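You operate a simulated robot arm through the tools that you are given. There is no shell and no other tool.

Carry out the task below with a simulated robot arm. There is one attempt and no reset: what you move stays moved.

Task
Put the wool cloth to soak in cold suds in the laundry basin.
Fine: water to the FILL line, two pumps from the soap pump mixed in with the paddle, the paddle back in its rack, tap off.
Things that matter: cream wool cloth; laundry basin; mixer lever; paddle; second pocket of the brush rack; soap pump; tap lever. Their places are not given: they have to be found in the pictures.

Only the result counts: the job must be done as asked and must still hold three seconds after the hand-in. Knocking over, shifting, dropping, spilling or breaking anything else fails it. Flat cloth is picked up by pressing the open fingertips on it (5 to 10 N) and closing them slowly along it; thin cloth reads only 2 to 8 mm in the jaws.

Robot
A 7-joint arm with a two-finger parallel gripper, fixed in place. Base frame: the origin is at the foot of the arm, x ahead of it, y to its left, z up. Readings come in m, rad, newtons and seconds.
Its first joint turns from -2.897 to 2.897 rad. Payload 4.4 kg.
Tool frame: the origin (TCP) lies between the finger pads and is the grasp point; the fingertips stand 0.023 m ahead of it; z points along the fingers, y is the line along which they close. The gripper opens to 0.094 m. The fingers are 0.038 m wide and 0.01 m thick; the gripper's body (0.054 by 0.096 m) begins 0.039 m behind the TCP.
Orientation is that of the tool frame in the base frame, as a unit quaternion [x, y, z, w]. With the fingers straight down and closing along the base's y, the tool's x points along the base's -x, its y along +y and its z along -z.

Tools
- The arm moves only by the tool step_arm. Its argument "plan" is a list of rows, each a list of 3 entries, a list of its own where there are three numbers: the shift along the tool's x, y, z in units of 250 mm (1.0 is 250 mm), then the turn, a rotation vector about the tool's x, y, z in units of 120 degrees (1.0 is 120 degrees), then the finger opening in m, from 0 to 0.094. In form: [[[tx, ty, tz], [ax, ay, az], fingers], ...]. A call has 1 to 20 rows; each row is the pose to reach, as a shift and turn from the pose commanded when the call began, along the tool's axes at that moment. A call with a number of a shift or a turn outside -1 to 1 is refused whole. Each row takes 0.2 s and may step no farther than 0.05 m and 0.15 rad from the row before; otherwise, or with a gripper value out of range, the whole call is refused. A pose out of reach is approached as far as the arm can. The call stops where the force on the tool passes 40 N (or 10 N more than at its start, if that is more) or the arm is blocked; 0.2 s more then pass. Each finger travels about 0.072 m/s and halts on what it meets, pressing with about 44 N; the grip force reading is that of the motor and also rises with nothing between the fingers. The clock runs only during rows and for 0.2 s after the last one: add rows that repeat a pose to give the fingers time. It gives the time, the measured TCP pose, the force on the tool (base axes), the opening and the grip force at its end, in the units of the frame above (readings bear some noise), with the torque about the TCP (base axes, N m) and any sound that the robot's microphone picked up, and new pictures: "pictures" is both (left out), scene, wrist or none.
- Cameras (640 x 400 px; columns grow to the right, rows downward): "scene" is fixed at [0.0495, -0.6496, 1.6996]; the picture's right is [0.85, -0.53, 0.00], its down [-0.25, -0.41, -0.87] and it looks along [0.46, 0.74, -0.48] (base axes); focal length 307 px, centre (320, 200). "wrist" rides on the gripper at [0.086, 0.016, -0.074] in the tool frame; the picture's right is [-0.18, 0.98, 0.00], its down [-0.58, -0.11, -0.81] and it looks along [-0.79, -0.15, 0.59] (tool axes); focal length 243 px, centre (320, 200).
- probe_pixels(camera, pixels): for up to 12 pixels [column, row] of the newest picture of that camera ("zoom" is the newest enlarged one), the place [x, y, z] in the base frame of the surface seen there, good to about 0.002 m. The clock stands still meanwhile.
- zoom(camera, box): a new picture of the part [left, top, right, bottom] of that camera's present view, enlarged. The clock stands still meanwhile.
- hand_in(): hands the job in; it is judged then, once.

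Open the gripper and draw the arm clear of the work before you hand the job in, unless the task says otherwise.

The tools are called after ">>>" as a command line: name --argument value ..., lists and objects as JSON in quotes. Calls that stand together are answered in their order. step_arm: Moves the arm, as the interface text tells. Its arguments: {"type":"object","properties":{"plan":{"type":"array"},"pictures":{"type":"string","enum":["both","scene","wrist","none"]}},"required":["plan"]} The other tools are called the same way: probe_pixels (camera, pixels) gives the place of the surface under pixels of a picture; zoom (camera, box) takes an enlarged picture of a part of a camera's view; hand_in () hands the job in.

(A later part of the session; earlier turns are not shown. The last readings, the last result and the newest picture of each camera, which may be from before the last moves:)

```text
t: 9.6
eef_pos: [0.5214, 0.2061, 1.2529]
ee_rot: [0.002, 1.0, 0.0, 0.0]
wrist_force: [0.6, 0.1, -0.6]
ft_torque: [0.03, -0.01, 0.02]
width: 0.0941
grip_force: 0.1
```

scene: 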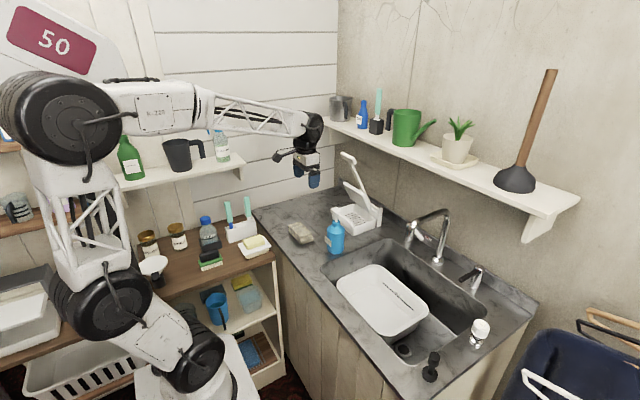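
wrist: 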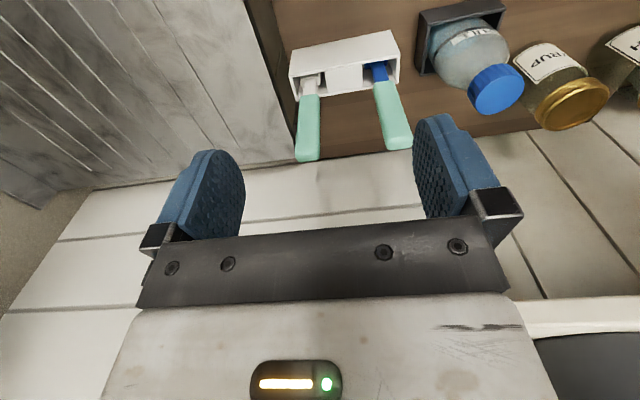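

Now I turn another 90° about the tool's axis while moving to about (0.55, 0.0, 1.25), clear of pump and spout.

>>> step_arm --plan '[[[-0.01, -0.0667, 0], [0, 0, 0.0625], 0.05], [[-0.02, -0.1333, 0], [0, 0, 0.125], 0.05], [[-0.03, -0.2, 0], [0, 0, 0.1875], 0.05], [[-0.04, -0.2667, 0], [0, 0, 0.25], 0.05], [[-0.05, -0.3333, 0], [0, 0, 0.3125], 0.05], [[-0.06, -0.4, 0], [0, 0, 0.375], 0.05], [[-0.07, -0.4667, 0], [0, 0, 0.4375], 0.05], [[-0.08, -0.5333, 0], [0, 0, 0.5], 0.05], [[-0.09, -0.6, 0], [0, 0, 0.5625], 0.05], [[-0.1, -0.6667, 0], [0, 0, 0.625], 0.05], [[-0.11, -0.7333, 0], [0, 0, 0.6875], 0.05], [[-0.12, -0.8, 0], [0, 0, 0.75], 0.05]]' --pictures "both"

```text
t: 12.2
eef_pos: [0.5492, 0.0035, 1.2496]
ee_rot: [0.707, 0.707, -0.001, 0.001]
wrist_force: [0.6, 0.1, 0.6]
ft_torque: [0.0, 0.0, -0.01]
width: 0.0499
grip_force: 0.1
```

scene: 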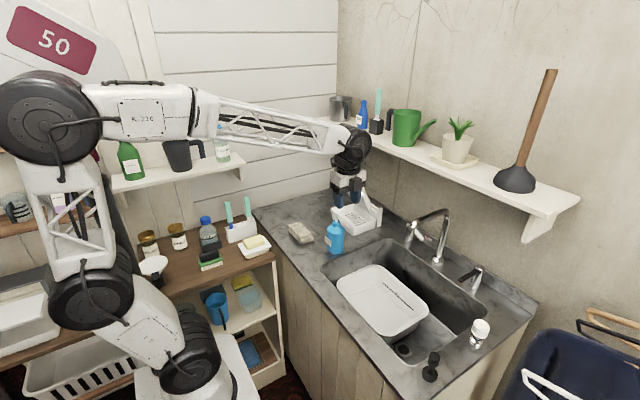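
wrist: 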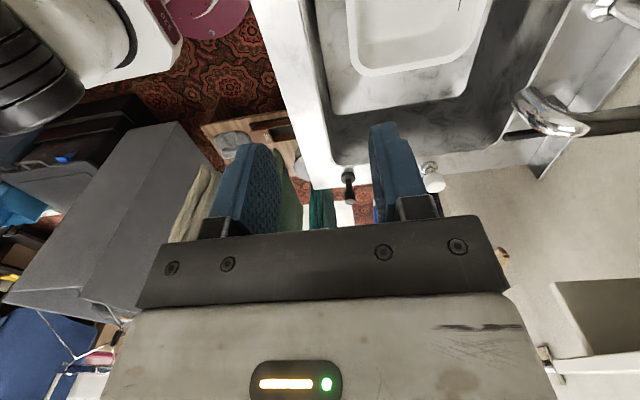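

New things show up on the -y side: cream and green cloth-like items at (195,200) and (290,190) in the wrist picture. I zoom and probe there, since they may be the wool cloth or look-alikes.

>>> zoom --camera "wrist" --box '[160, 110, 400, 245]'

>>> zoom --camera "wrist" --box '[0, 80, 220, 400]'

>>> probe_pixels --camera "wrist" --pixels '[[195, 200], [205, 185], [288, 190], [320, 210], [150, 180], [50, 180], [230, 140], [262, 130], [350, 190], [430, 180], [30, 200], [80, 350]]'

```text
2.67 times, centred on (280, 178) of wrist
```

zoom: 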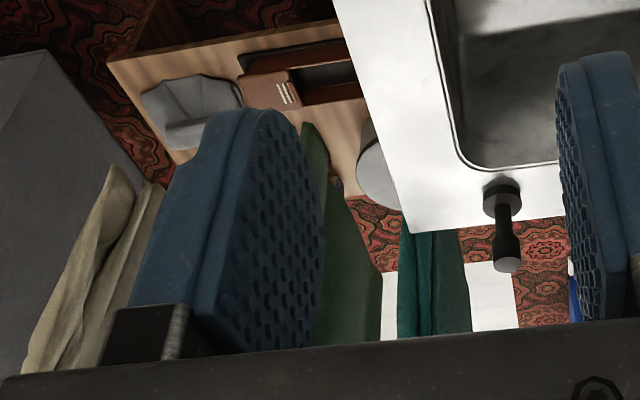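

```text
1.25 times, centred on (110, 240) of wrist
```

zoom: 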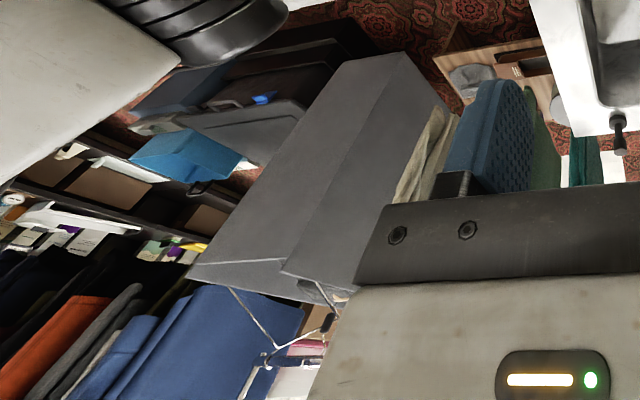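

```text
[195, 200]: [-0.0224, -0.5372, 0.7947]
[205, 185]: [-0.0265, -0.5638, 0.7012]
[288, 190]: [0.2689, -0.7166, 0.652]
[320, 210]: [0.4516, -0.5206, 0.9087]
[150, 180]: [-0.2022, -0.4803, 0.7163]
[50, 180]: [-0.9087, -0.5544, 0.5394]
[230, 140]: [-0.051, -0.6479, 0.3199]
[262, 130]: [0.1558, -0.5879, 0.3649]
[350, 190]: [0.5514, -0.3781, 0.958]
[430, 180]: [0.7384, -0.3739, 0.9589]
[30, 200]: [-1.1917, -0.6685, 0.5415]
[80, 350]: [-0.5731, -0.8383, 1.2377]
```

The items there look like garments hanging in the background at (-0.02,-0.54,0.79) and beyond, not on the work area. I continue by pitching the tool up to horizontal (pointing +x), which also gives a wider view that way.

>>> step_arm --plan '[[[0, 0, 0], [-0.0625, 0, 0], 0.05], [[0, 0, 0], [-0.125, 0, 0], 0.05], [[0, 0, 0], [-0.1875, 0, 0], 0.05], [[0, 0, 0], [-0.25, 0, 0], 0.05], [[0, 0, 0], [-0.3125, 0, 0], 0.05], [[0, 0, 0], [-0.375, 0, 0], 0.05], [[0, 0, 0], [-0.4375, 0, 0], 0.05], [[0, 0, 0], [-0.5, 0, 0], 0.05], [[0, 0, 0], [-0.5625, 0, 0], 0.05], [[0, 0, 0], [-0.625, 0, 0], 0.05], [[0, 0, 0], [-0.6875, 0, 0], 0.05], [[0, 0, 0], [-0.75, 0, 0], 0.05]]' --pictures "both"

```text
t: 15.0
eef_pos: [0.6066, 0.0045, 1.1392]
ee_rot: [0.547, 0.547, 0.447, 0.449]
wrist_force: [-0.2, -0.3, 0.9]
ft_torque: [0.04, 0.03, 0.03]
width: 0.0499
grip_force: 0.0
stopped in row 12: the arm was blocked; the commanded pose is now the measured one
```

scene: 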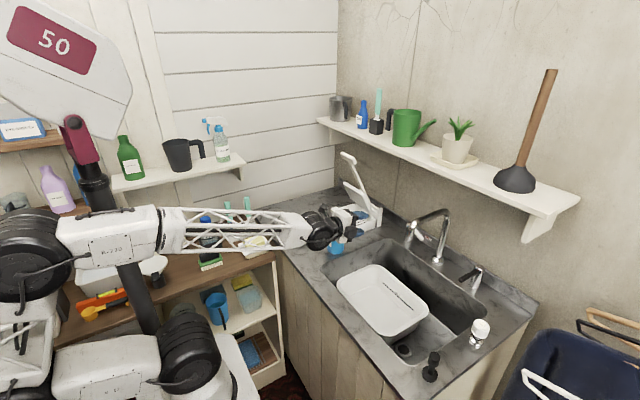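
wrist: 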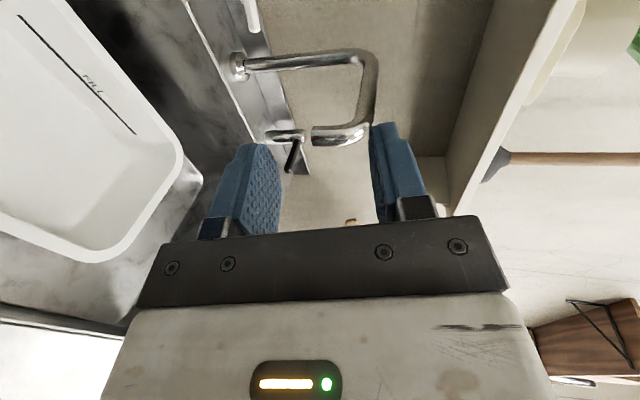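

The arm was stopped near the end with the tool about 11° below horizontal, TCP at (0.607,0.005,1.139) – likely a joint limit, no tool force. I check with zooms that nothing is touched around the pump.

>>> zoom --camera "scene" --box '[270, 180, 400, 280]'

>>> zoom --camera "scene" --box '[0, 180, 240, 400]'

>>> zoom --camera "wrist" --box '[180, 0, 400, 200]'

```text
4.00 times, centred on (335, 230) of scene
```

zoom: 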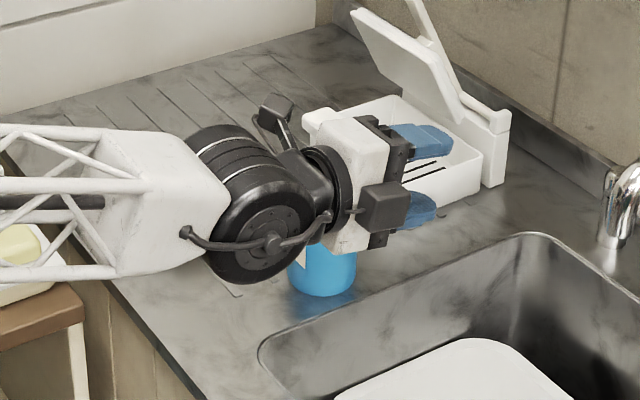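

```text
1.82 times, centred on (120, 290) of scene
```

zoom: 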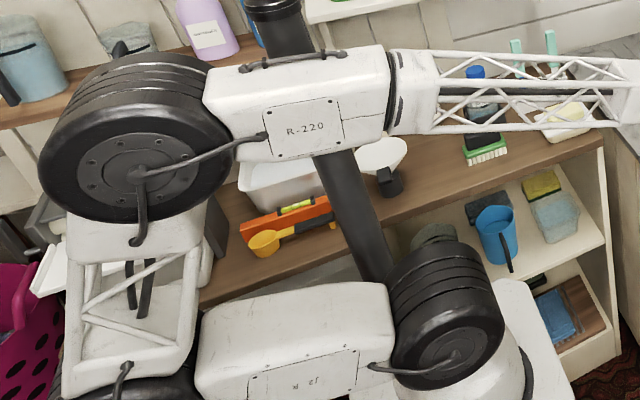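

```text
2.00 times, centred on (290, 100) of wrist
```

zoom: 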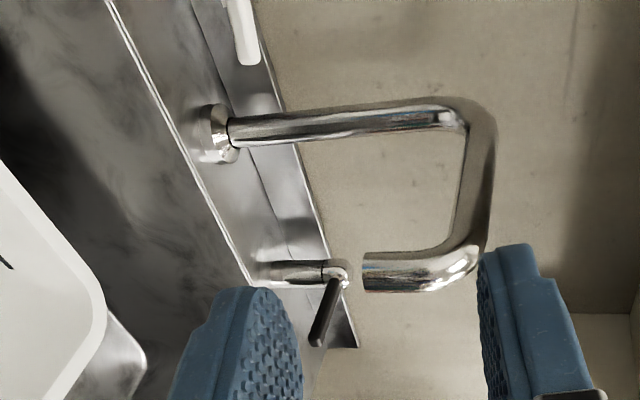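

The pump and its surroundings look untouched. I probe the black boxes on the gripper to know its true side clearance before going between pump nozzle and spout.

>>> probe_pixels --camera "scene" --pixels '[[351, 231], [347, 230], [355, 228], [324, 209], [326, 213], [318, 241], [335, 238], [340, 225], [362, 214], [362, 232], [300, 235], [322, 222]]'

>>> probe_pixels --camera "wrist" --pixels '[[250, 15], [240, 65], [340, 62], [365, 100], [325, 137], [280, 136], [295, 155], [292, 168], [302, 138], [460, 200], [520, 158], [350, 210]]'

```text
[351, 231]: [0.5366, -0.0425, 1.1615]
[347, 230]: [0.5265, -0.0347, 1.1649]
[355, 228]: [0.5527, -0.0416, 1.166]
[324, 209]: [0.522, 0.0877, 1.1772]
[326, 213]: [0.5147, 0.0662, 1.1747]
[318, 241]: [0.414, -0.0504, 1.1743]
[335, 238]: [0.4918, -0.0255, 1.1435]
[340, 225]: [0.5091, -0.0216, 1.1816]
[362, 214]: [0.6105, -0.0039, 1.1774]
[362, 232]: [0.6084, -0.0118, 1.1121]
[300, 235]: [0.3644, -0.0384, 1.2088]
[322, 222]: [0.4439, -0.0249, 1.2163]
```

```text
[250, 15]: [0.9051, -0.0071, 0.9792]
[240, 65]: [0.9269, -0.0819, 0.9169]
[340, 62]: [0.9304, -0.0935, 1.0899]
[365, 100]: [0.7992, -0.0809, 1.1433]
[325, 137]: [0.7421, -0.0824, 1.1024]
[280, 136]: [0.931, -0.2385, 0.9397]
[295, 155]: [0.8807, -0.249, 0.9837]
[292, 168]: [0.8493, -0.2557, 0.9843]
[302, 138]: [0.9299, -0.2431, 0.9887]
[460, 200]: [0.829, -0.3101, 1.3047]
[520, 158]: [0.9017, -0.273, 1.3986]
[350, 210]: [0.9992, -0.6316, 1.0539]
```

The gripper's side box reaches only ~0.047 m to -y and the drum 0.055 m, so y=0 passes the spout (surface at y≈-0.081). I extend to x≈0.80 above nozzle height while levelling the tool.

>>> step_arm --plan '[[[-0.004, 0.039, 0.15], [0, 0, 0], 0.05], [[-0.008, 0.078, 0.3], [-0.02, 0, 0], 0.05], [[-0.012, 0.117, 0.45], [-0.045, 0, 0], 0.05], [[-0.016, 0.156, 0.6], [-0.07, 0, 0], 0.05], [[-0.018, 0.195, 0.748], [-0.095, 0, 0], 0.05], [[-0.018, 0.195, 0.748], [-0.095, 0, 0], 0.05]]' --pictures "both"

```text
t: 16.4
eef_pos: [0.7972, 0.0008, 1.1513]
ee_rot: [0.498, 0.501, 0.499, 0.502]
wrist_force: [0.5, 0.1, -1.6]
ft_torque: [0.03, 0.04, 0.03]
width: 0.0501
grip_force: 0.0
```

scene: 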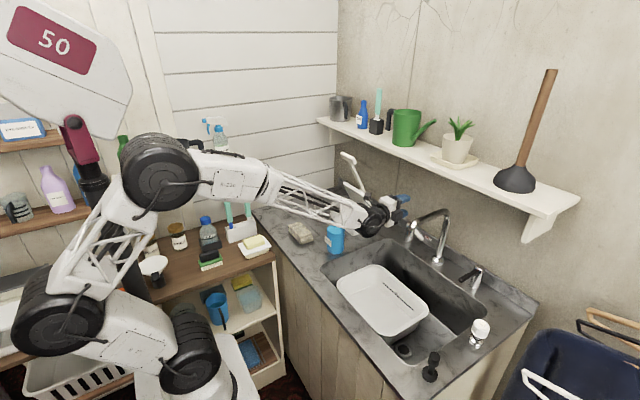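
wrist: 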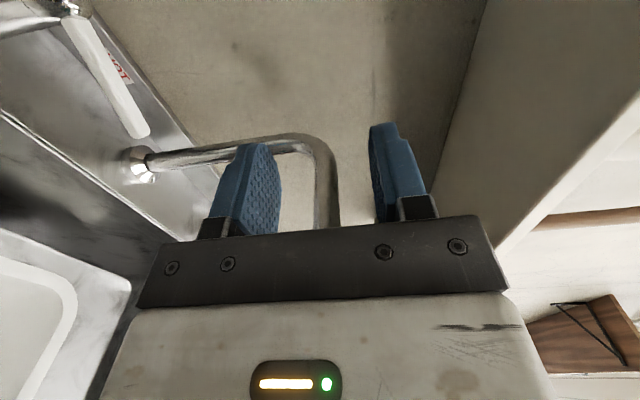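

The tool is now level (x_t=+y, y_t=+z, z_t=+x) and the mixer lever is visible from (75,10) to (140,130) in the wrist view. I probe the lever's outline.

>>> probe_pixels --camera "wrist" --pixels '[[80, 25], [90, 45], [100, 65], [112, 85], [125, 110], [135, 125], [140, 132], [146, 130], [118, 75], [105, 80], [128, 100], [122, 112]]'

>>> zoom --camera "wrist" --box '[40, 0, 260, 200]'

```text
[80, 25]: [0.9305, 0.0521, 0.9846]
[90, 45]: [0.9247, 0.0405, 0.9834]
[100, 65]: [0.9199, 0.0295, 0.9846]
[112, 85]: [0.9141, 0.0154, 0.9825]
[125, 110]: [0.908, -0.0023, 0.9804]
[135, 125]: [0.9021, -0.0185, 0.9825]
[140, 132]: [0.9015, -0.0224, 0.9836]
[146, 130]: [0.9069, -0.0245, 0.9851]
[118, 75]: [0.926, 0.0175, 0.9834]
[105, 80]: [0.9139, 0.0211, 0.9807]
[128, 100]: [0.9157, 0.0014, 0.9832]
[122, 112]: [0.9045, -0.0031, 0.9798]
```

```text
2.00 times, centred on (150, 100) of wrist
```

zoom: 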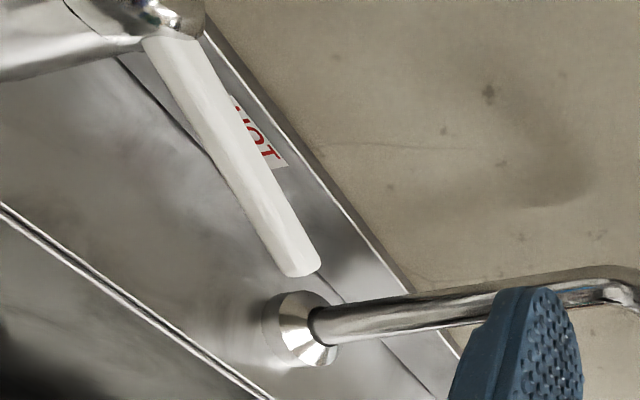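

Lever centreline runs from about (0.930,0.052) to (0.905,-0.025), top z≈0.984. I descend at x≈0.80 to z≈0.977 with the fingers 0.05 open.

>>> step_arm --plan '[[[0, -0.17, 0], [0, 0, 0], 0.05], [[0, -0.34, 0], [0, 0, 0], 0.05], [[0, -0.51, 0], [0, 0, 0], 0.05], [[0, -0.66, 0], [0, 0, 0], 0.05], [[0, -0.7, 0], [0, 0, 0], 0.05]]' --pictures "both"

```text
t: 17.6
eef_pos: [0.7992, -0.0, 0.9774]
ee_rot: [0.498, 0.5, 0.499, 0.502]
wrist_force: [-0.3, -0.1, -0.7]
ft_torque: [0.0, 0.07, -0.02]
width: 0.0502
grip_force: 0.0
```

scene: 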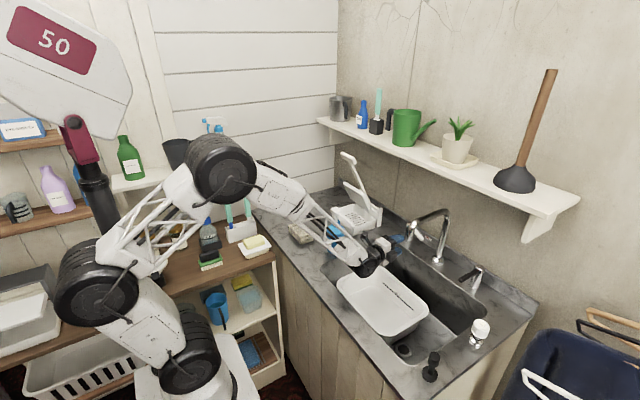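
wrist: 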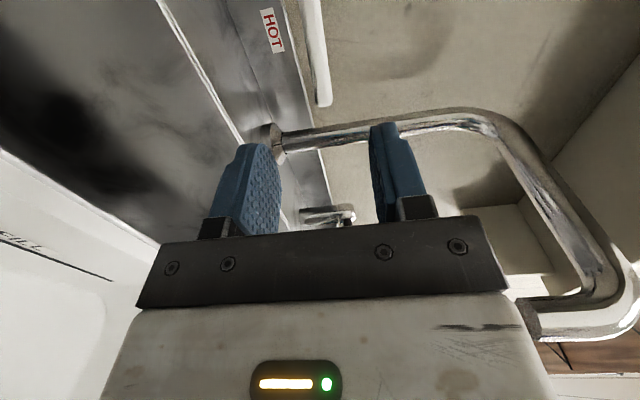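

The lever end at (320,100) lies between the fingers in the wrist view. I check pump clearance in the scene and probe the lever's height before moving forward.

>>> zoom --camera "scene" --box '[280, 180, 460, 300]'

>>> probe_pixels --camera "wrist" --pixels '[[310, 20], [315, 50], [320, 80], [323, 100], [328, 80], [326, 50], [306, 30]]'

>>> zoom --camera "wrist" --box '[200, 0, 440, 150]'

```text
3.33 times, centred on (370, 240) of scene
```

zoom: 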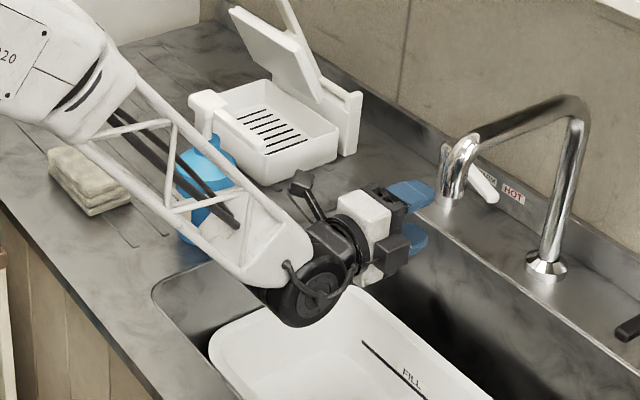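

```text
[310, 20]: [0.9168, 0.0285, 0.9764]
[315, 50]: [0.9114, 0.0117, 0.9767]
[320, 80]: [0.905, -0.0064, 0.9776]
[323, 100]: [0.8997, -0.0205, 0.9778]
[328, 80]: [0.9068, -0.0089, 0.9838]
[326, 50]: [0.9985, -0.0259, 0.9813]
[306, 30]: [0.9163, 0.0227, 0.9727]
```

```text
2.67 times, centred on (320, 75) of wrist
```

zoom: 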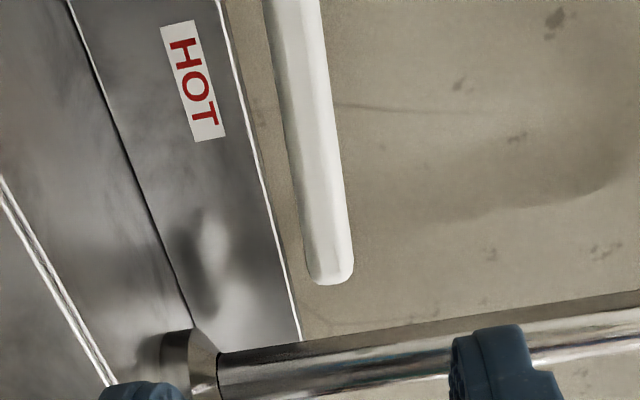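

The lever is a ~17 mm round bar at z≈0.976. Dragging it to COLD with a level tool would sweep the forearm into the pump nozzle, so I'll instead use closed fingers leaning ~35° (drum stays in front of the shelf, forearm above the nozzle) as a hook. I rise and pitch the tool down by 55° first.

>>> step_arm --plan '[[[0, 0.16, 0], [0, 0, 0], 0.05], [[0, 0.34, 0], [0, 0, 0], 0.05], [[0, 0.52, 0], [0, 0, 0], 0.05], [[0, 0.68, 0], [0, 0, 0], 0.05], [[0, 0.8, 0], [0, 0, 0], 0.05], [[0, 0.8, 0], [0.0655, 0, 0], 0.0], [[0, 0.8, 0], [0.131, 0, 0], 0.0], [[0, 0.8, 0], [0.1965, 0, 0], 0.0], [[0, 0.8, 0], [0.262, 0, 0], 0.0], [[0, 0.8, 0], [0.3275, 0, 0], 0.0], [[0, 0.8, 0], [0.393, 0, 0], 0.0], [[0, 0.8, 0], [0.4583, 0, 0], 0.0]]' --pictures "scene"

```text
t: 20.2
eef_pos: [0.7994, 0.0005, 1.1751]
ee_rot: [0.674, 0.674, 0.211, 0.215]
wrist_force: [0.1, 0.3, -0.7]
ft_torque: [0.0, 0.02, -0.02]
width: 0.0
grip_force: 42.4
```

scene: 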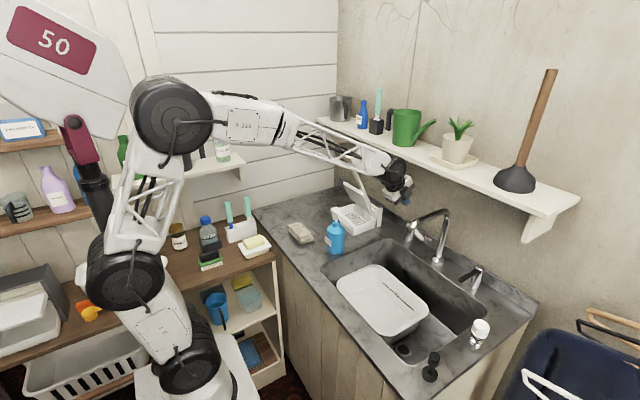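

Fingers are closed and the tool leans as planned. Now I roll it -90° about its own axis in place, so that the fingers close along y and the camera faces from the robot side.

>>> step_arm --plan '[[[0, 0, 0], [0, 0, -0.0625], 0], [[0, 0, 0], [0, 0, -0.125], 0], [[0, 0, 0], [0, 0, -0.1875], 0], [[0, 0, 0], [0, 0, -0.25], 0], [[0, 0, 0], [0, 0, -0.3125], 0], [[0, 0, 0], [0, 0, -0.375], 0], [[0, 0, 0], [0, 0, -0.4375], 0], [[0, 0, 0], [0, 0, -0.5], 0], [[0, 0, 0], [0, 0, -0.5625], 0], [[0, 0, 0], [0, 0, -0.625], 0], [[0, 0, 0], [0, 0, -0.6875], 0], [[0, 0, 0], [0, 0, -0.75], 0]]' --pictures "both"

```text
t: 22.8
eef_pos: [0.7997, 0.0004, 1.1751]
ee_rot: [-0.002, 0.953, -0.001, 0.301]
wrist_force: [0.6, -0.7, 0.1]
ft_torque: [-0.01, -0.02, 0.0]
width: 0.0002
grip_force: 42.6
```

scene: 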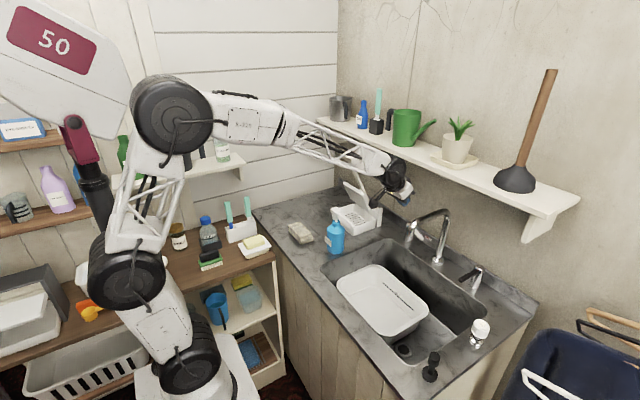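
wrist: 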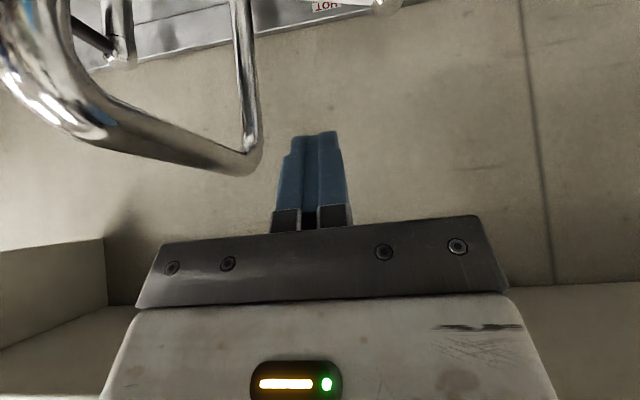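

The hook orientation is right (z_t≈(0.574,0,-0.816)). I check the forearm slope against the shelf's front edge before going in.

>>> probe_pixels --camera "scene" --pixels '[[300, 125], [340, 138], [380, 152], [395, 162], [390, 180], [404, 185], [412, 195], [408, 202], [400, 196], [380, 195], [350, 170], [420, 170]]'

>>> zoom --camera "scene" --box '[270, 100, 450, 230]'

```text
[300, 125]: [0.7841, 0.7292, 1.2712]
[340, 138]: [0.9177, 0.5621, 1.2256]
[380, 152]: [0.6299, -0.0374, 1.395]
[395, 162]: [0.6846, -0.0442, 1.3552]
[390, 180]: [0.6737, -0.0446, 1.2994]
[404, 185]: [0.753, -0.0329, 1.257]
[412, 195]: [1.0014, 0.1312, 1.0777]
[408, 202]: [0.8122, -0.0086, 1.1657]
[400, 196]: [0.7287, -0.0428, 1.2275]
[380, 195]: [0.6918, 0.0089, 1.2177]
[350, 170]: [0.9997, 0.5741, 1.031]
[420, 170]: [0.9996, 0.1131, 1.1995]
```

```text
3.08 times, centred on (360, 165) of scene
```

zoom: 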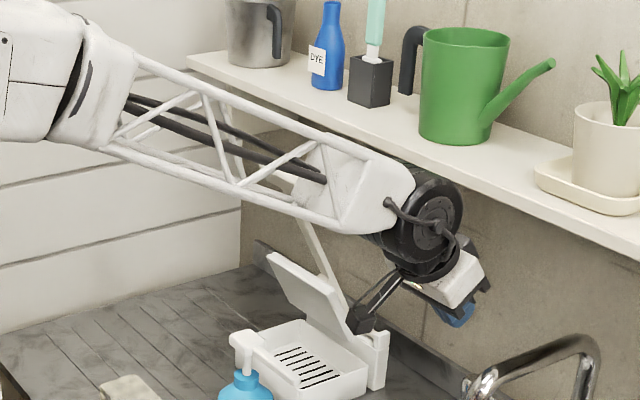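

The forearm slope is gentle, so there's room under the shelf edge. I move in over the lever to (0.94,0.001,1.03), tips about 1.5 cm above it.

>>> step_arm --plan '[[[0.055, 0, 0.148], [0, 0, 0], 0], [[0.11, 0.001, 0.297], [0, 0, 0], 0], [[0.165, 0.002, 0.445], [0, 0, 0], 0], [[0.0683, 0.002, 0.562], [0, 0, 0], 0], [[-0.0283, 0.002, 0.679], [0, 0, 0], 0], [[-0.125, 0.002, 0.796], [0, 0, 0], 0], [[-0.125, 0.002, 0.796], [0, 0, 0], 0]]' --pictures "both"

```text
t: 24.4
eef_pos: [0.9402, 0.0028, 1.0336]
ee_rot: [-0.002, 0.953, -0.002, 0.302]
wrist_force: [-0.9, 0.1, 0.2]
ft_torque: [0.0, 0.01, 0.01]
width: 0.0
grip_force: 42.4
```

scene: 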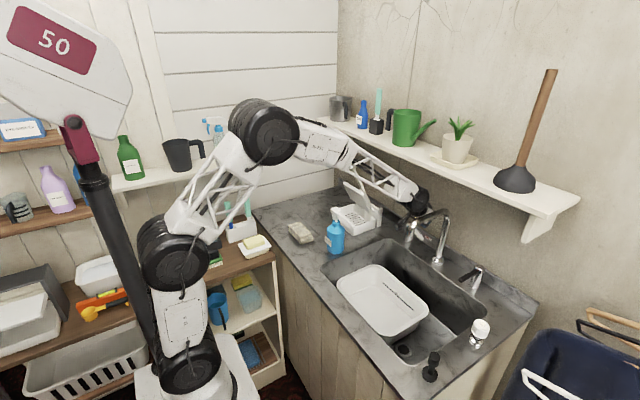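
wrist: 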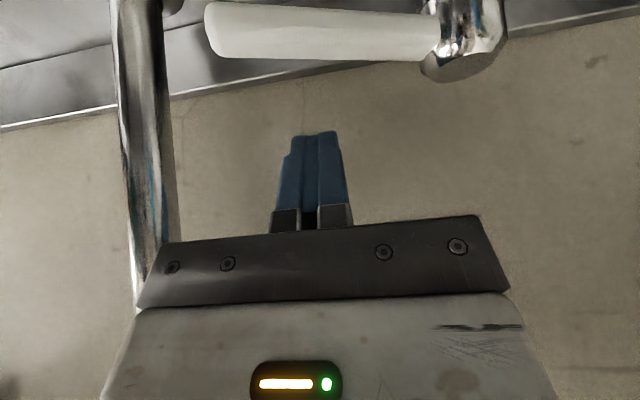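

The lever shows at (320,30) below the closed fingers. I descend about 4 cm behind it.

>>> step_arm --plan '[[[0.045, 0, 0.064], [0, 0, 0], 0], [[0.091, 0, 0.129], [0, 0, 0], 0], [[0.091, 0, 0.129], [0, 0, 0], 0]]' --pictures "both"

```text
t: 25.2
eef_pos: [0.9396, 0.0012, 0.9968]
ee_rot: [-0.001, 0.952, -0.002, 0.306]
wrist_force: [1.4, -2.1, 34.1]
ft_torque: [0.28, 0.48, -0.01]
width: 0.0
grip_force: 42.4
```

scene: 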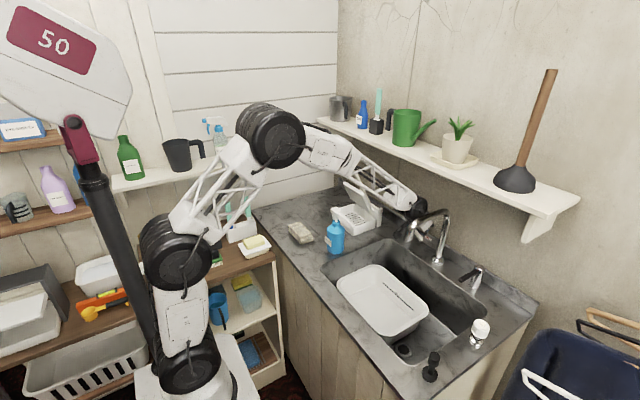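
wrist: 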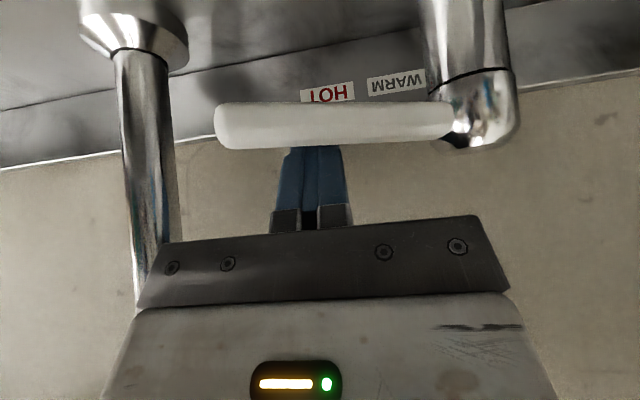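

The fingertips are now hooked behind/above the lever (lever drawn over the tips at (310,125)), pressing with 34 N upward. I lift 5 mm to relieve it and drag 4 cm in -x.

>>> step_arm --plan '[[[-0.0115, 0, -0.0163], [0, 0, 0], 0], [[0.021, 0, -0.039], [0, 0, 0], 0], [[0.0538, 0, -0.0622], [0, 0, 0], 0], [[0.086, 0.006, -0.085], [0, 0, 0], 0], [[0.119, 0.012, -0.108], [0, 0, 0], 0]]' --pictures "both"

```text
t: 26.4
eef_pos: [0.8994, 0.0046, 0.9965]
ee_rot: [-0.001, 0.953, -0.001, 0.302]
wrist_force: [7.1, 7.3, 12.4]
ft_torque: [0.21, 0.08, -0.21]
width: 0.0002
grip_force: 42.7
```

scene: 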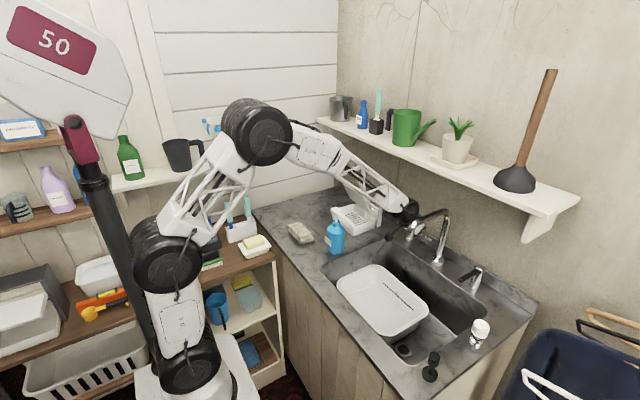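
wrist: 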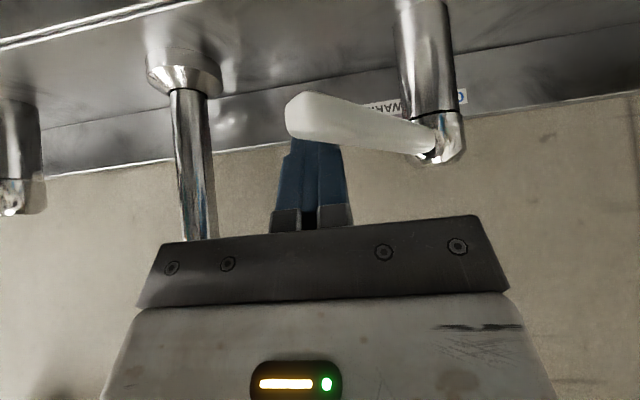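

The lever has swung toward WARM with force only ~16 N. I continue along the arc, pushing its side toward +y.

>>> step_arm --plan '[[[0.05, 0.04, -0.035], [0, 0, 0], 0], [[0.098, 0.09, -0.069], [0, 0, 0], 0], [[0.123, 0.142, -0.0866], [0, 0, 0], 0], [[0.14, 0.202, -0.0987], [0, 0, 0], 0], [[0.155, 0.268, -0.109], [0, 0, 0], 0]]' --pictures "both"

```text
t: 27.5
eef_pos: [0.8558, 0.0537, 0.9984]
ee_rot: [0.001, 0.954, -0.003, 0.301]
wrist_force: [6.8, -27.7, -1.9]
ft_torque: [-0.33, -0.05, -0.65]
width: 0.0
grip_force: 42.4
stopped in row 5: the force on the tool passed its limit at 61 N (the readings are from after the stop); the commanded pose is now the measured one
```

scene: 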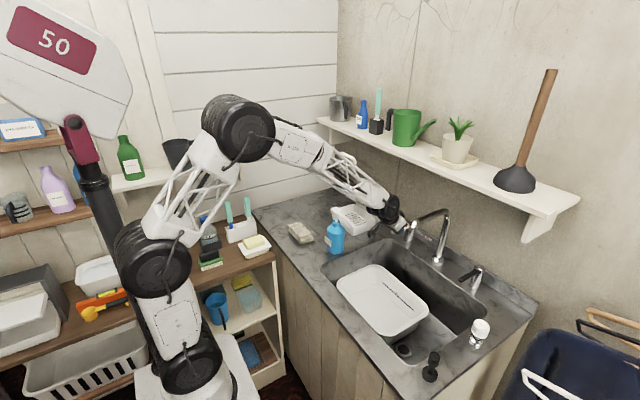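
wrist: 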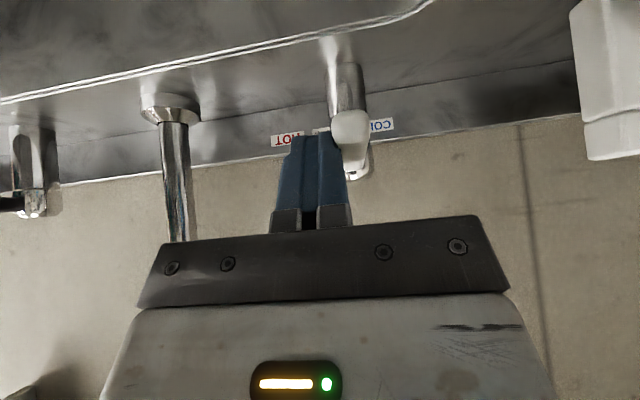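

The push stopped at 61 N with the lever pointing straight at the robot (WARM?). I zoom in to see the lever's position relative to the labels.

>>> zoom --camera "wrist" --box '[240, 60, 440, 220]'

>>> zoom --camera "scene" --box '[370, 180, 470, 260]'

>>> probe_pixels --camera "wrist" --pixels '[[350, 125], [340, 120], [362, 125], [350, 145], [345, 85], [362, 170], [380, 125], [283, 140], [318, 130], [350, 165]]'

```text
2.50 times, centred on (340, 140) of wrist
```

zoom: 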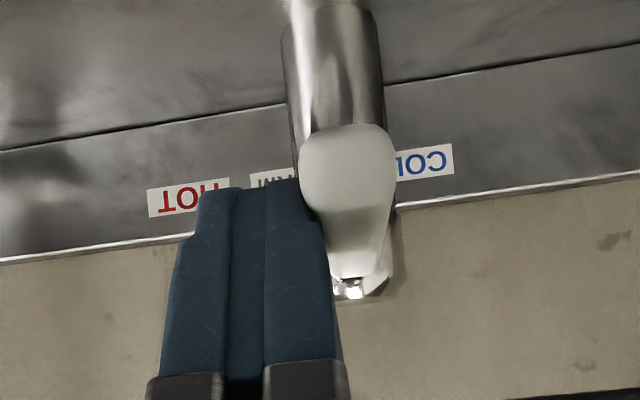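

```text
5.00 times, centred on (420, 220) of scene
```

zoom: 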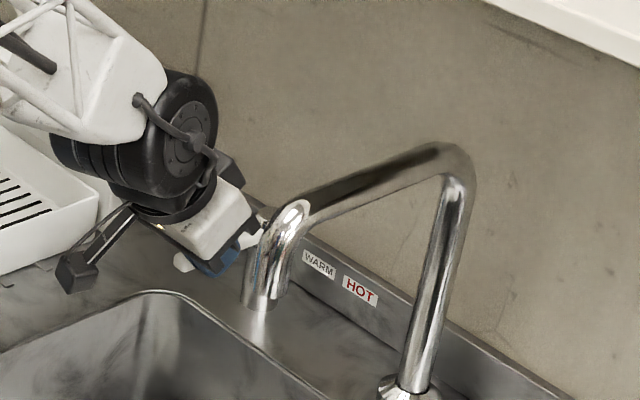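

```text
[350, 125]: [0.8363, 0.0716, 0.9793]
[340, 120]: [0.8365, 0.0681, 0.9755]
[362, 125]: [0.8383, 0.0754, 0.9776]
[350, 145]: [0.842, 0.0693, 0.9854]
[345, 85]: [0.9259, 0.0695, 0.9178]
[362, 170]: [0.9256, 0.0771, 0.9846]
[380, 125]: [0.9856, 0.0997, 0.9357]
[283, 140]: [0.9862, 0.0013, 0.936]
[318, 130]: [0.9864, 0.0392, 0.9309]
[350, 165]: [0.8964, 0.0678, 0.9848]
```

The lever points straight at -x (tip (0.836,0.072), pivot (0.935,0.073)). I back off 4 mm and push again very slowly to learn whether this is a hard stop or just a stiff point.

>>> step_arm --plan '[[[0, -0.016, 0], [0, 0, 0], 0], [[0, -0.016, 0], [0, 0, 0], 0], [[0, -0.008, 0], [0, 0, 0], 0], [[0, 0, 0], [0, 0, 0], 0], [[0, 0.006, 0], [0, 0, 0], 0], [[0, 0.012, 0], [0, 0, 0], 0], [[0, 0.018, 0], [0, 0, 0], 0], [[0, 0.024, 0], [0, 0, 0], 0]]' --pictures "wrist"

```text
t: 28.7
eef_pos: [0.8555, 0.0541, 0.9977]
ee_rot: [0.002, 0.954, -0.003, 0.301]
wrist_force: [-1.6, -22.6, 1.5]
ft_torque: [-0.28, 0.01, -0.47]
width: 0.0
grip_force: 42.3
stopped in row 5: the force on the tool passed its limit at 43 N (the readings are from after the stop); the commanded pose is now the measured one
```

wrist: 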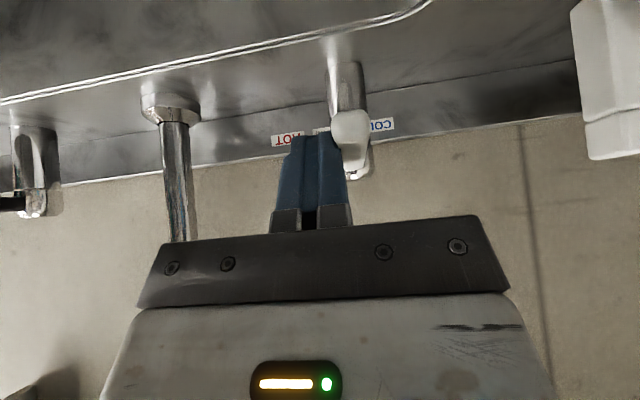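

43 N with no travel: this is a hard stop at the end opposite HOT, so the mixer is at COLD. I back off, rise, and cross over the spout toward the tap lever at about (0.86,-0.25).

>>> step_arm --plan '[[[0, -0.108, 0], [0, 0, 0], 0], [[0, -0.216, 0], [0, 0, 0], 0], [[0.004, -0.216, -0.169], [0, 0, 0], 0], [[0.008, -0.216, -0.337], [0, 0, 0], 0], [[0.012, -0.216, -0.506], [0, 0, 0], 0], [[-0.08, -0.216, -0.637], [0, 0, 0], 0], [[-0.171, -0.216, -0.767], [0, 0, 0], 0], [[-0.263, -0.216, -0.898], [0, 0, 0], 0], [[-0.263, -0.4, -0.898], [0, 0, 0], 0], [[-0.263, -0.6, -0.898], [0, 0, 0], 0], [[-0.263, -0.8, -0.898], [0, 0, 0], 0], [[-0.263, -0.996, -0.898], [0, 0, 0], 0]]' --pictures "both"

```text
t: 31.3
eef_pos: [0.7766, -0.1934, 1.2196]
ee_rot: [0.002, 0.954, -0.003, 0.301]
wrist_force: [-0.7, -0.2, -0.4]
ft_torque: [0.05, -0.03, 0.03]
width: 0.0
grip_force: 41.6
```

scene: 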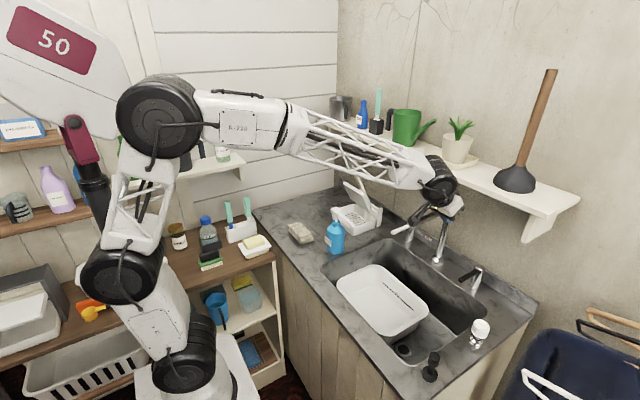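
wrist: 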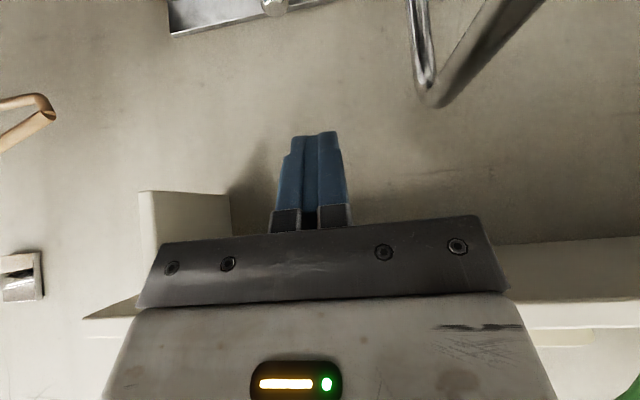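

I check the mixer lever's resting position and the tap lever in the scene.

>>> zoom --camera "scene" --box '[380, 200, 510, 310]'

>>> zoom --camera "scene" --box '[450, 255, 500, 300]'

>>> probe_pixels --camera "scene" --pixels '[[394, 232], [402, 230], [460, 278], [465, 275], [470, 272], [475, 269], [479, 268], [476, 280], [474, 290]]'

```text
3.64 times, centred on (445, 255) of scene
```

zoom: 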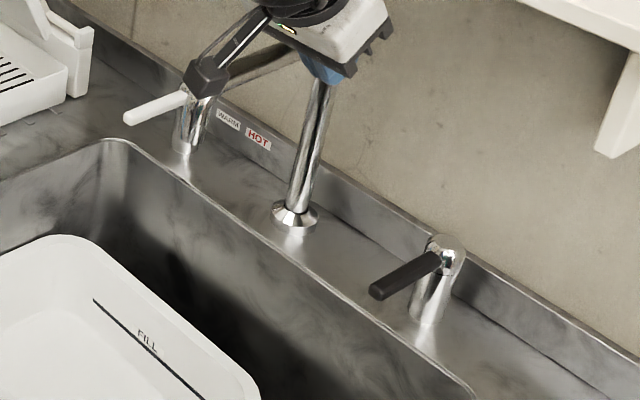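

```text
8.89 times, centred on (475, 278) of scene
```

zoom: 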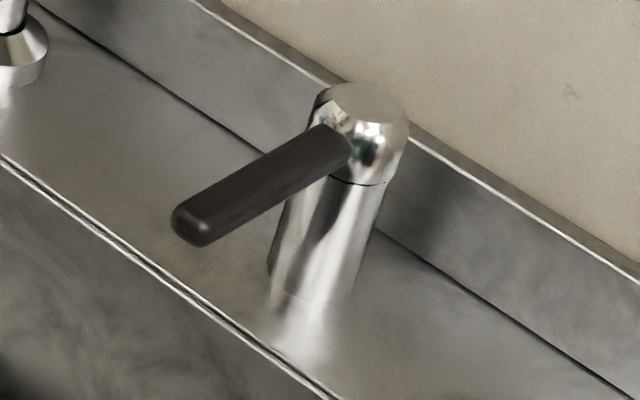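

```text
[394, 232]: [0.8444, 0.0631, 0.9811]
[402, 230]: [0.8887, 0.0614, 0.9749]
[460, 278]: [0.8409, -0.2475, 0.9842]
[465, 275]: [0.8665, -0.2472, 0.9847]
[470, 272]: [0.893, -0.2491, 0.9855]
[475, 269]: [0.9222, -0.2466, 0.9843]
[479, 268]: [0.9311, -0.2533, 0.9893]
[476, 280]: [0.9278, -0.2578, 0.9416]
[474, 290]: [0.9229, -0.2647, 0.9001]
```

Both levers are the same type with a rotating head, so the tap lever (closed, pointing -x at y≈-0.25) should turn about its post. I'll straddle it with the fingers 0.06 open so I can open and close it without repositioning; first I move above it.

>>> step_arm --plan '[[[0.061, -0.0565, 0.127], [0, 0, 0], 0.06], [[0.122, -0.113, 0.254], [0, 0, 0], 0.06], [[0.183, -0.17, 0.382], [0, 0, 0], 0.06], [[0.244, -0.226, 0.509], [0, 0, 0], 0.06], [[0.195, -0.226, 0.641], [0, 0, 0], 0.06], [[0.147, -0.226, 0.773], [0, 0, 0], 0.06], [[0.147, -0.226, 0.773], [0, 0, 0], 0.06]]' --pictures "both"

```text
t: 32.9
eef_pos: [0.8586, -0.2496, 1.0403]
ee_rot: [0.002, 0.954, -0.003, 0.301]
wrist_force: [0.4, 0.1, 0.6]
ft_torque: [-0.03, -0.01, 0.02]
width: 0.0598
grip_force: 0.0
```

scene: 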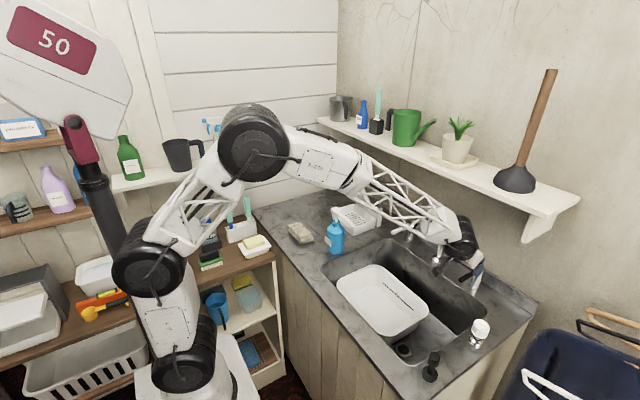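
wrist: 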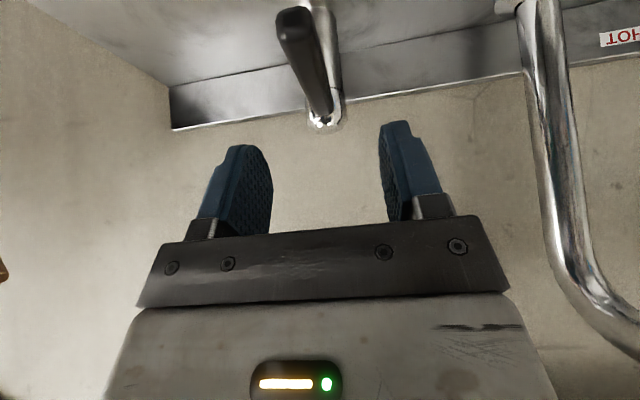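

The lever lies between the open fingers at (305,60). I descend 5.5 cm to straddle it.

>>> step_arm --plan '[[[0.042, 0, 0.06], [0, 0, 0], 0.06], [[0.084, 0, 0.12], [0, 0, 0], 0.06], [[0.126, 0, 0.18], [0, 0, 0], 0.06]]' --pictures "wrist"

```text
t: 33.7
eef_pos: [0.8594, -0.2494, 0.9847]
ee_rot: [0.001, 0.953, -0.003, 0.302]
wrist_force: [-0.7, -0.6, -0.2]
ft_torque: [-0.01, 0.01, -0.03]
width: 0.0599
grip_force: 0.1
```

wrist: 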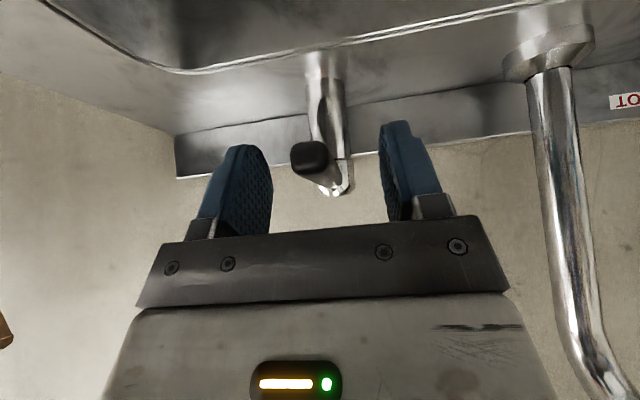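

The lever is centred between the fingers without contact. I push slowly toward -y by 3.2 cm (about 1 cm past first contact) and look for movement, force and sound.

>>> step_arm --plan '[[[0, -0.04, 0], [0, 0, 0], 0.06], [[0, -0.08, 0], [0, 0, 0], 0.06], [[0, -0.1, 0], [0, 0, 0], 0.06], [[0, -0.115, 0], [0, 0, 0], 0.06], [[0, -0.128, 0], [0, 0, 0], 0.06]]' --pictures "both"

```text
t: 34.9
eef_pos: [0.8587, -0.2814, 0.9867]
ee_rot: [0.001, 0.953, -0.002, 0.302]
wrist_force: [0.8, 1.3, -0.8]
ft_torque: [-0.06, 0.0, 0.01]
width: 0.0605
grip_force: 0.4
```

scene: 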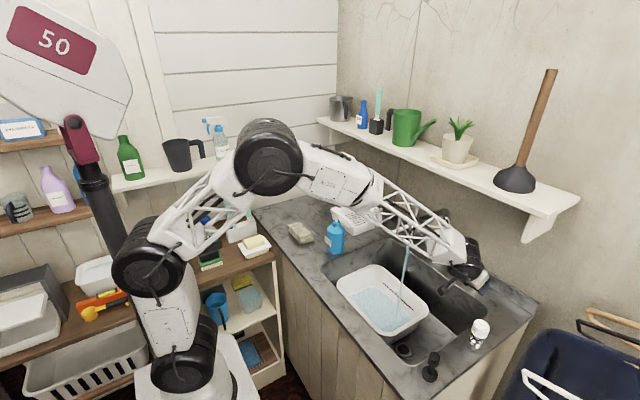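
wrist: 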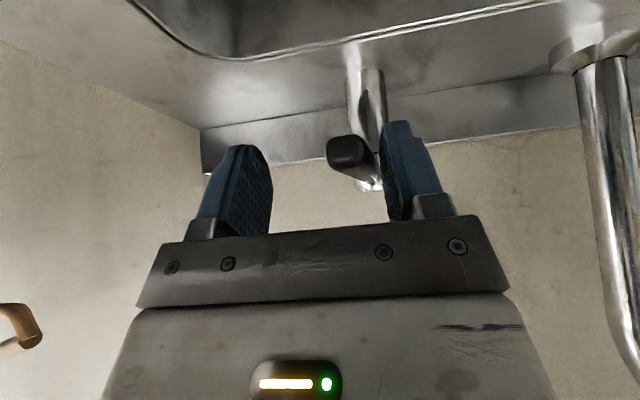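

Water is running into the basin. Time stands still now, so I measure the water surface.

>>> probe_pixels --camera "scene" --pixels '[[375, 305], [385, 310], [390, 318], [365, 295], [400, 322], [405, 310], [402, 297], [388, 283]]'

>>> zoom --camera "scene" --box '[325, 230, 445, 350]'

```text
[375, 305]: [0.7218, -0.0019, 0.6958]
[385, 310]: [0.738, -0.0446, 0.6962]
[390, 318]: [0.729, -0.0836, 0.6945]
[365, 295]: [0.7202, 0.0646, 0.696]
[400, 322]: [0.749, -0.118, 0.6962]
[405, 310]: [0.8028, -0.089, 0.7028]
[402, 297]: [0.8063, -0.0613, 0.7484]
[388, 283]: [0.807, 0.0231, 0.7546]
```

```text
3.33 times, centred on (385, 290) of scene
```

zoom: 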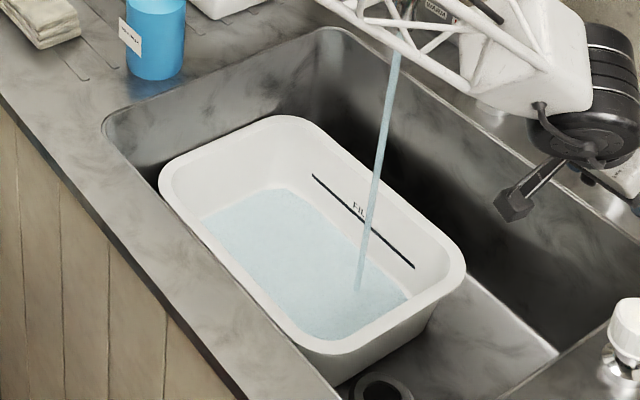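

The stream lands inside the basin; the water surface is at about z 0.696. I probe the FILL line precisely, then hold for a second to measure the fill rate.

>>> probe_pixels --camera "zoom" --pixels '[[320, 182], [330, 191], [340, 200], [385, 242], [400, 256], [410, 265]]'

>>> step_arm --plan '[[[0, 0, 0], [0, 0, 0], 0.06], [[0, 0, 0], [0, 0, 0], 0.06], [[0, 0, 0], [0, 0, 0], 0.06], [[0, 0, 0], [0, 0, 0], 0.06]]' --pictures "scene"

>>> probe_pixels --camera "scene" --pixels '[[375, 305], [385, 310], [390, 318], [365, 295], [370, 300]]'

```text
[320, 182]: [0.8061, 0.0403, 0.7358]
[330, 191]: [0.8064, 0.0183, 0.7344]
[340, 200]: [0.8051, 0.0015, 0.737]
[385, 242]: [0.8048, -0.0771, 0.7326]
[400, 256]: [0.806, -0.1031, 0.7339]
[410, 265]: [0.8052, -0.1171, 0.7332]
```

```text
t: 35.9
eef_pos: [0.859, -0.2813, 0.9862]
ee_rot: [0.002, 0.954, -0.003, 0.301]
wrist_force: [0.8, 0.1, -0.2]
ft_torque: [0.01, 0.02, 0.01]
width: 0.0601
grip_force: 0.0
```

scene: 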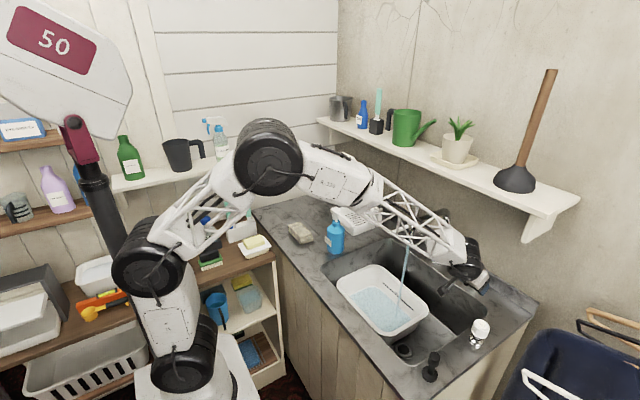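

```text
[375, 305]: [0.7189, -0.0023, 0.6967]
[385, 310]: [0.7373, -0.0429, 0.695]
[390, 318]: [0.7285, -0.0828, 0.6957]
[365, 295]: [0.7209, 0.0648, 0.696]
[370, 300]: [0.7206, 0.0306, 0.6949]
```

The FILL line is at z≈0.734; the level hardly rises in 1 s with this small opening. I hold for 4 s and measure again.

>>> step_arm --plan '[[[0, 0, 0], [0, 0, 0], 0.06], [[0, 0, 0], [0, 0, 0], 0.06], [[0, 0, 0], [0, 0, 0], 0.06], [[0, 0, 0], [0, 0, 0], 0.06], [[0, 0, 0], [0, 0, 0], 0.06], [[0, 0, 0], [0, 0, 0], 0.06], [[0, 0, 0], [0, 0, 0], 0.06], [[0, 0, 0], [0, 0, 0], 0.06], [[0, 0, 0], [0, 0, 0], 0.06], [[0, 0, 0], [0, 0, 0], 0.06], [[0, 0, 0], [0, 0, 0], 0.06], [[0, 0, 0], [0, 0, 0], 0.06], [[0, 0, 0], [0, 0, 0], 0.06], [[0, 0, 0], [0, 0, 0], 0.06], [[0, 0, 0], [0, 0, 0], 0.06], [[0, 0, 0], [0, 0, 0], 0.06], [[0, 0, 0], [0, 0, 0], 0.06], [[0, 0, 0], [0, 0, 0], 0.06], [[0, 0, 0], [0, 0, 0], 0.06], [[0, 0, 0], [0, 0, 0], 0.06]]' --pictures "scene"

>>> probe_pixels --camera "scene" --pixels '[[375, 305], [385, 310], [390, 318], [365, 295], [370, 300], [360, 295], [380, 315]]'

>>> zoom --camera "scene" --box '[325, 230, 445, 350]'

```text
t: 40.1
eef_pos: [0.8593, -0.2815, 0.9871]
ee_rot: [0.002, 0.954, -0.002, 0.301]
wrist_force: [0.1, -0.2, -1.0]
ft_torque: [-0.03, 0.01, 0.02]
width: 0.0601
grip_force: 0.0
```

scene: 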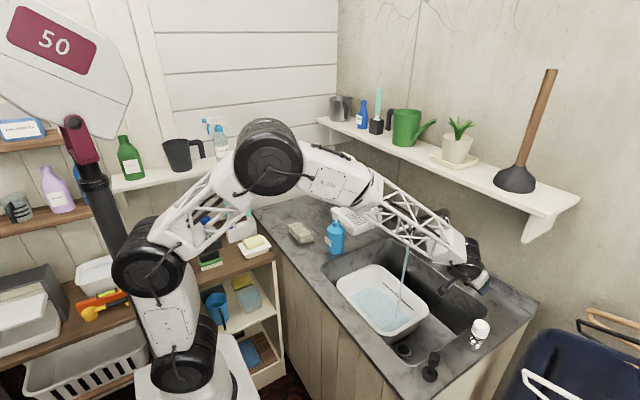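

```text
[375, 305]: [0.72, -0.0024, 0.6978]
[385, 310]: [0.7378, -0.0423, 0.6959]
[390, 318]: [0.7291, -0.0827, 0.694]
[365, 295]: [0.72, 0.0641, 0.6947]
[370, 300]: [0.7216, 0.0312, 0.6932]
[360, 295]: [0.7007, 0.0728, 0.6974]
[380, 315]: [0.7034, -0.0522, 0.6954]
```

```text
3.33 times, centred on (385, 290) of scene
```

zoom: 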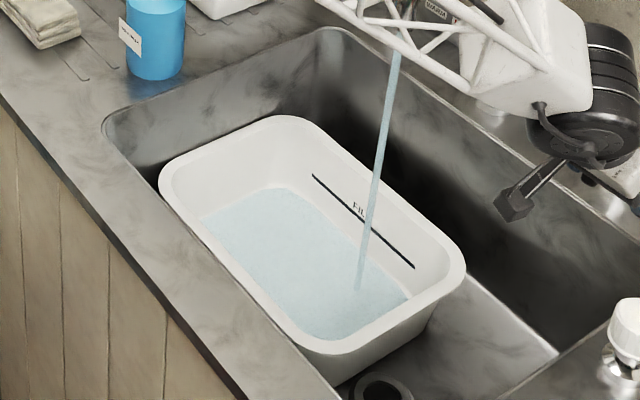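

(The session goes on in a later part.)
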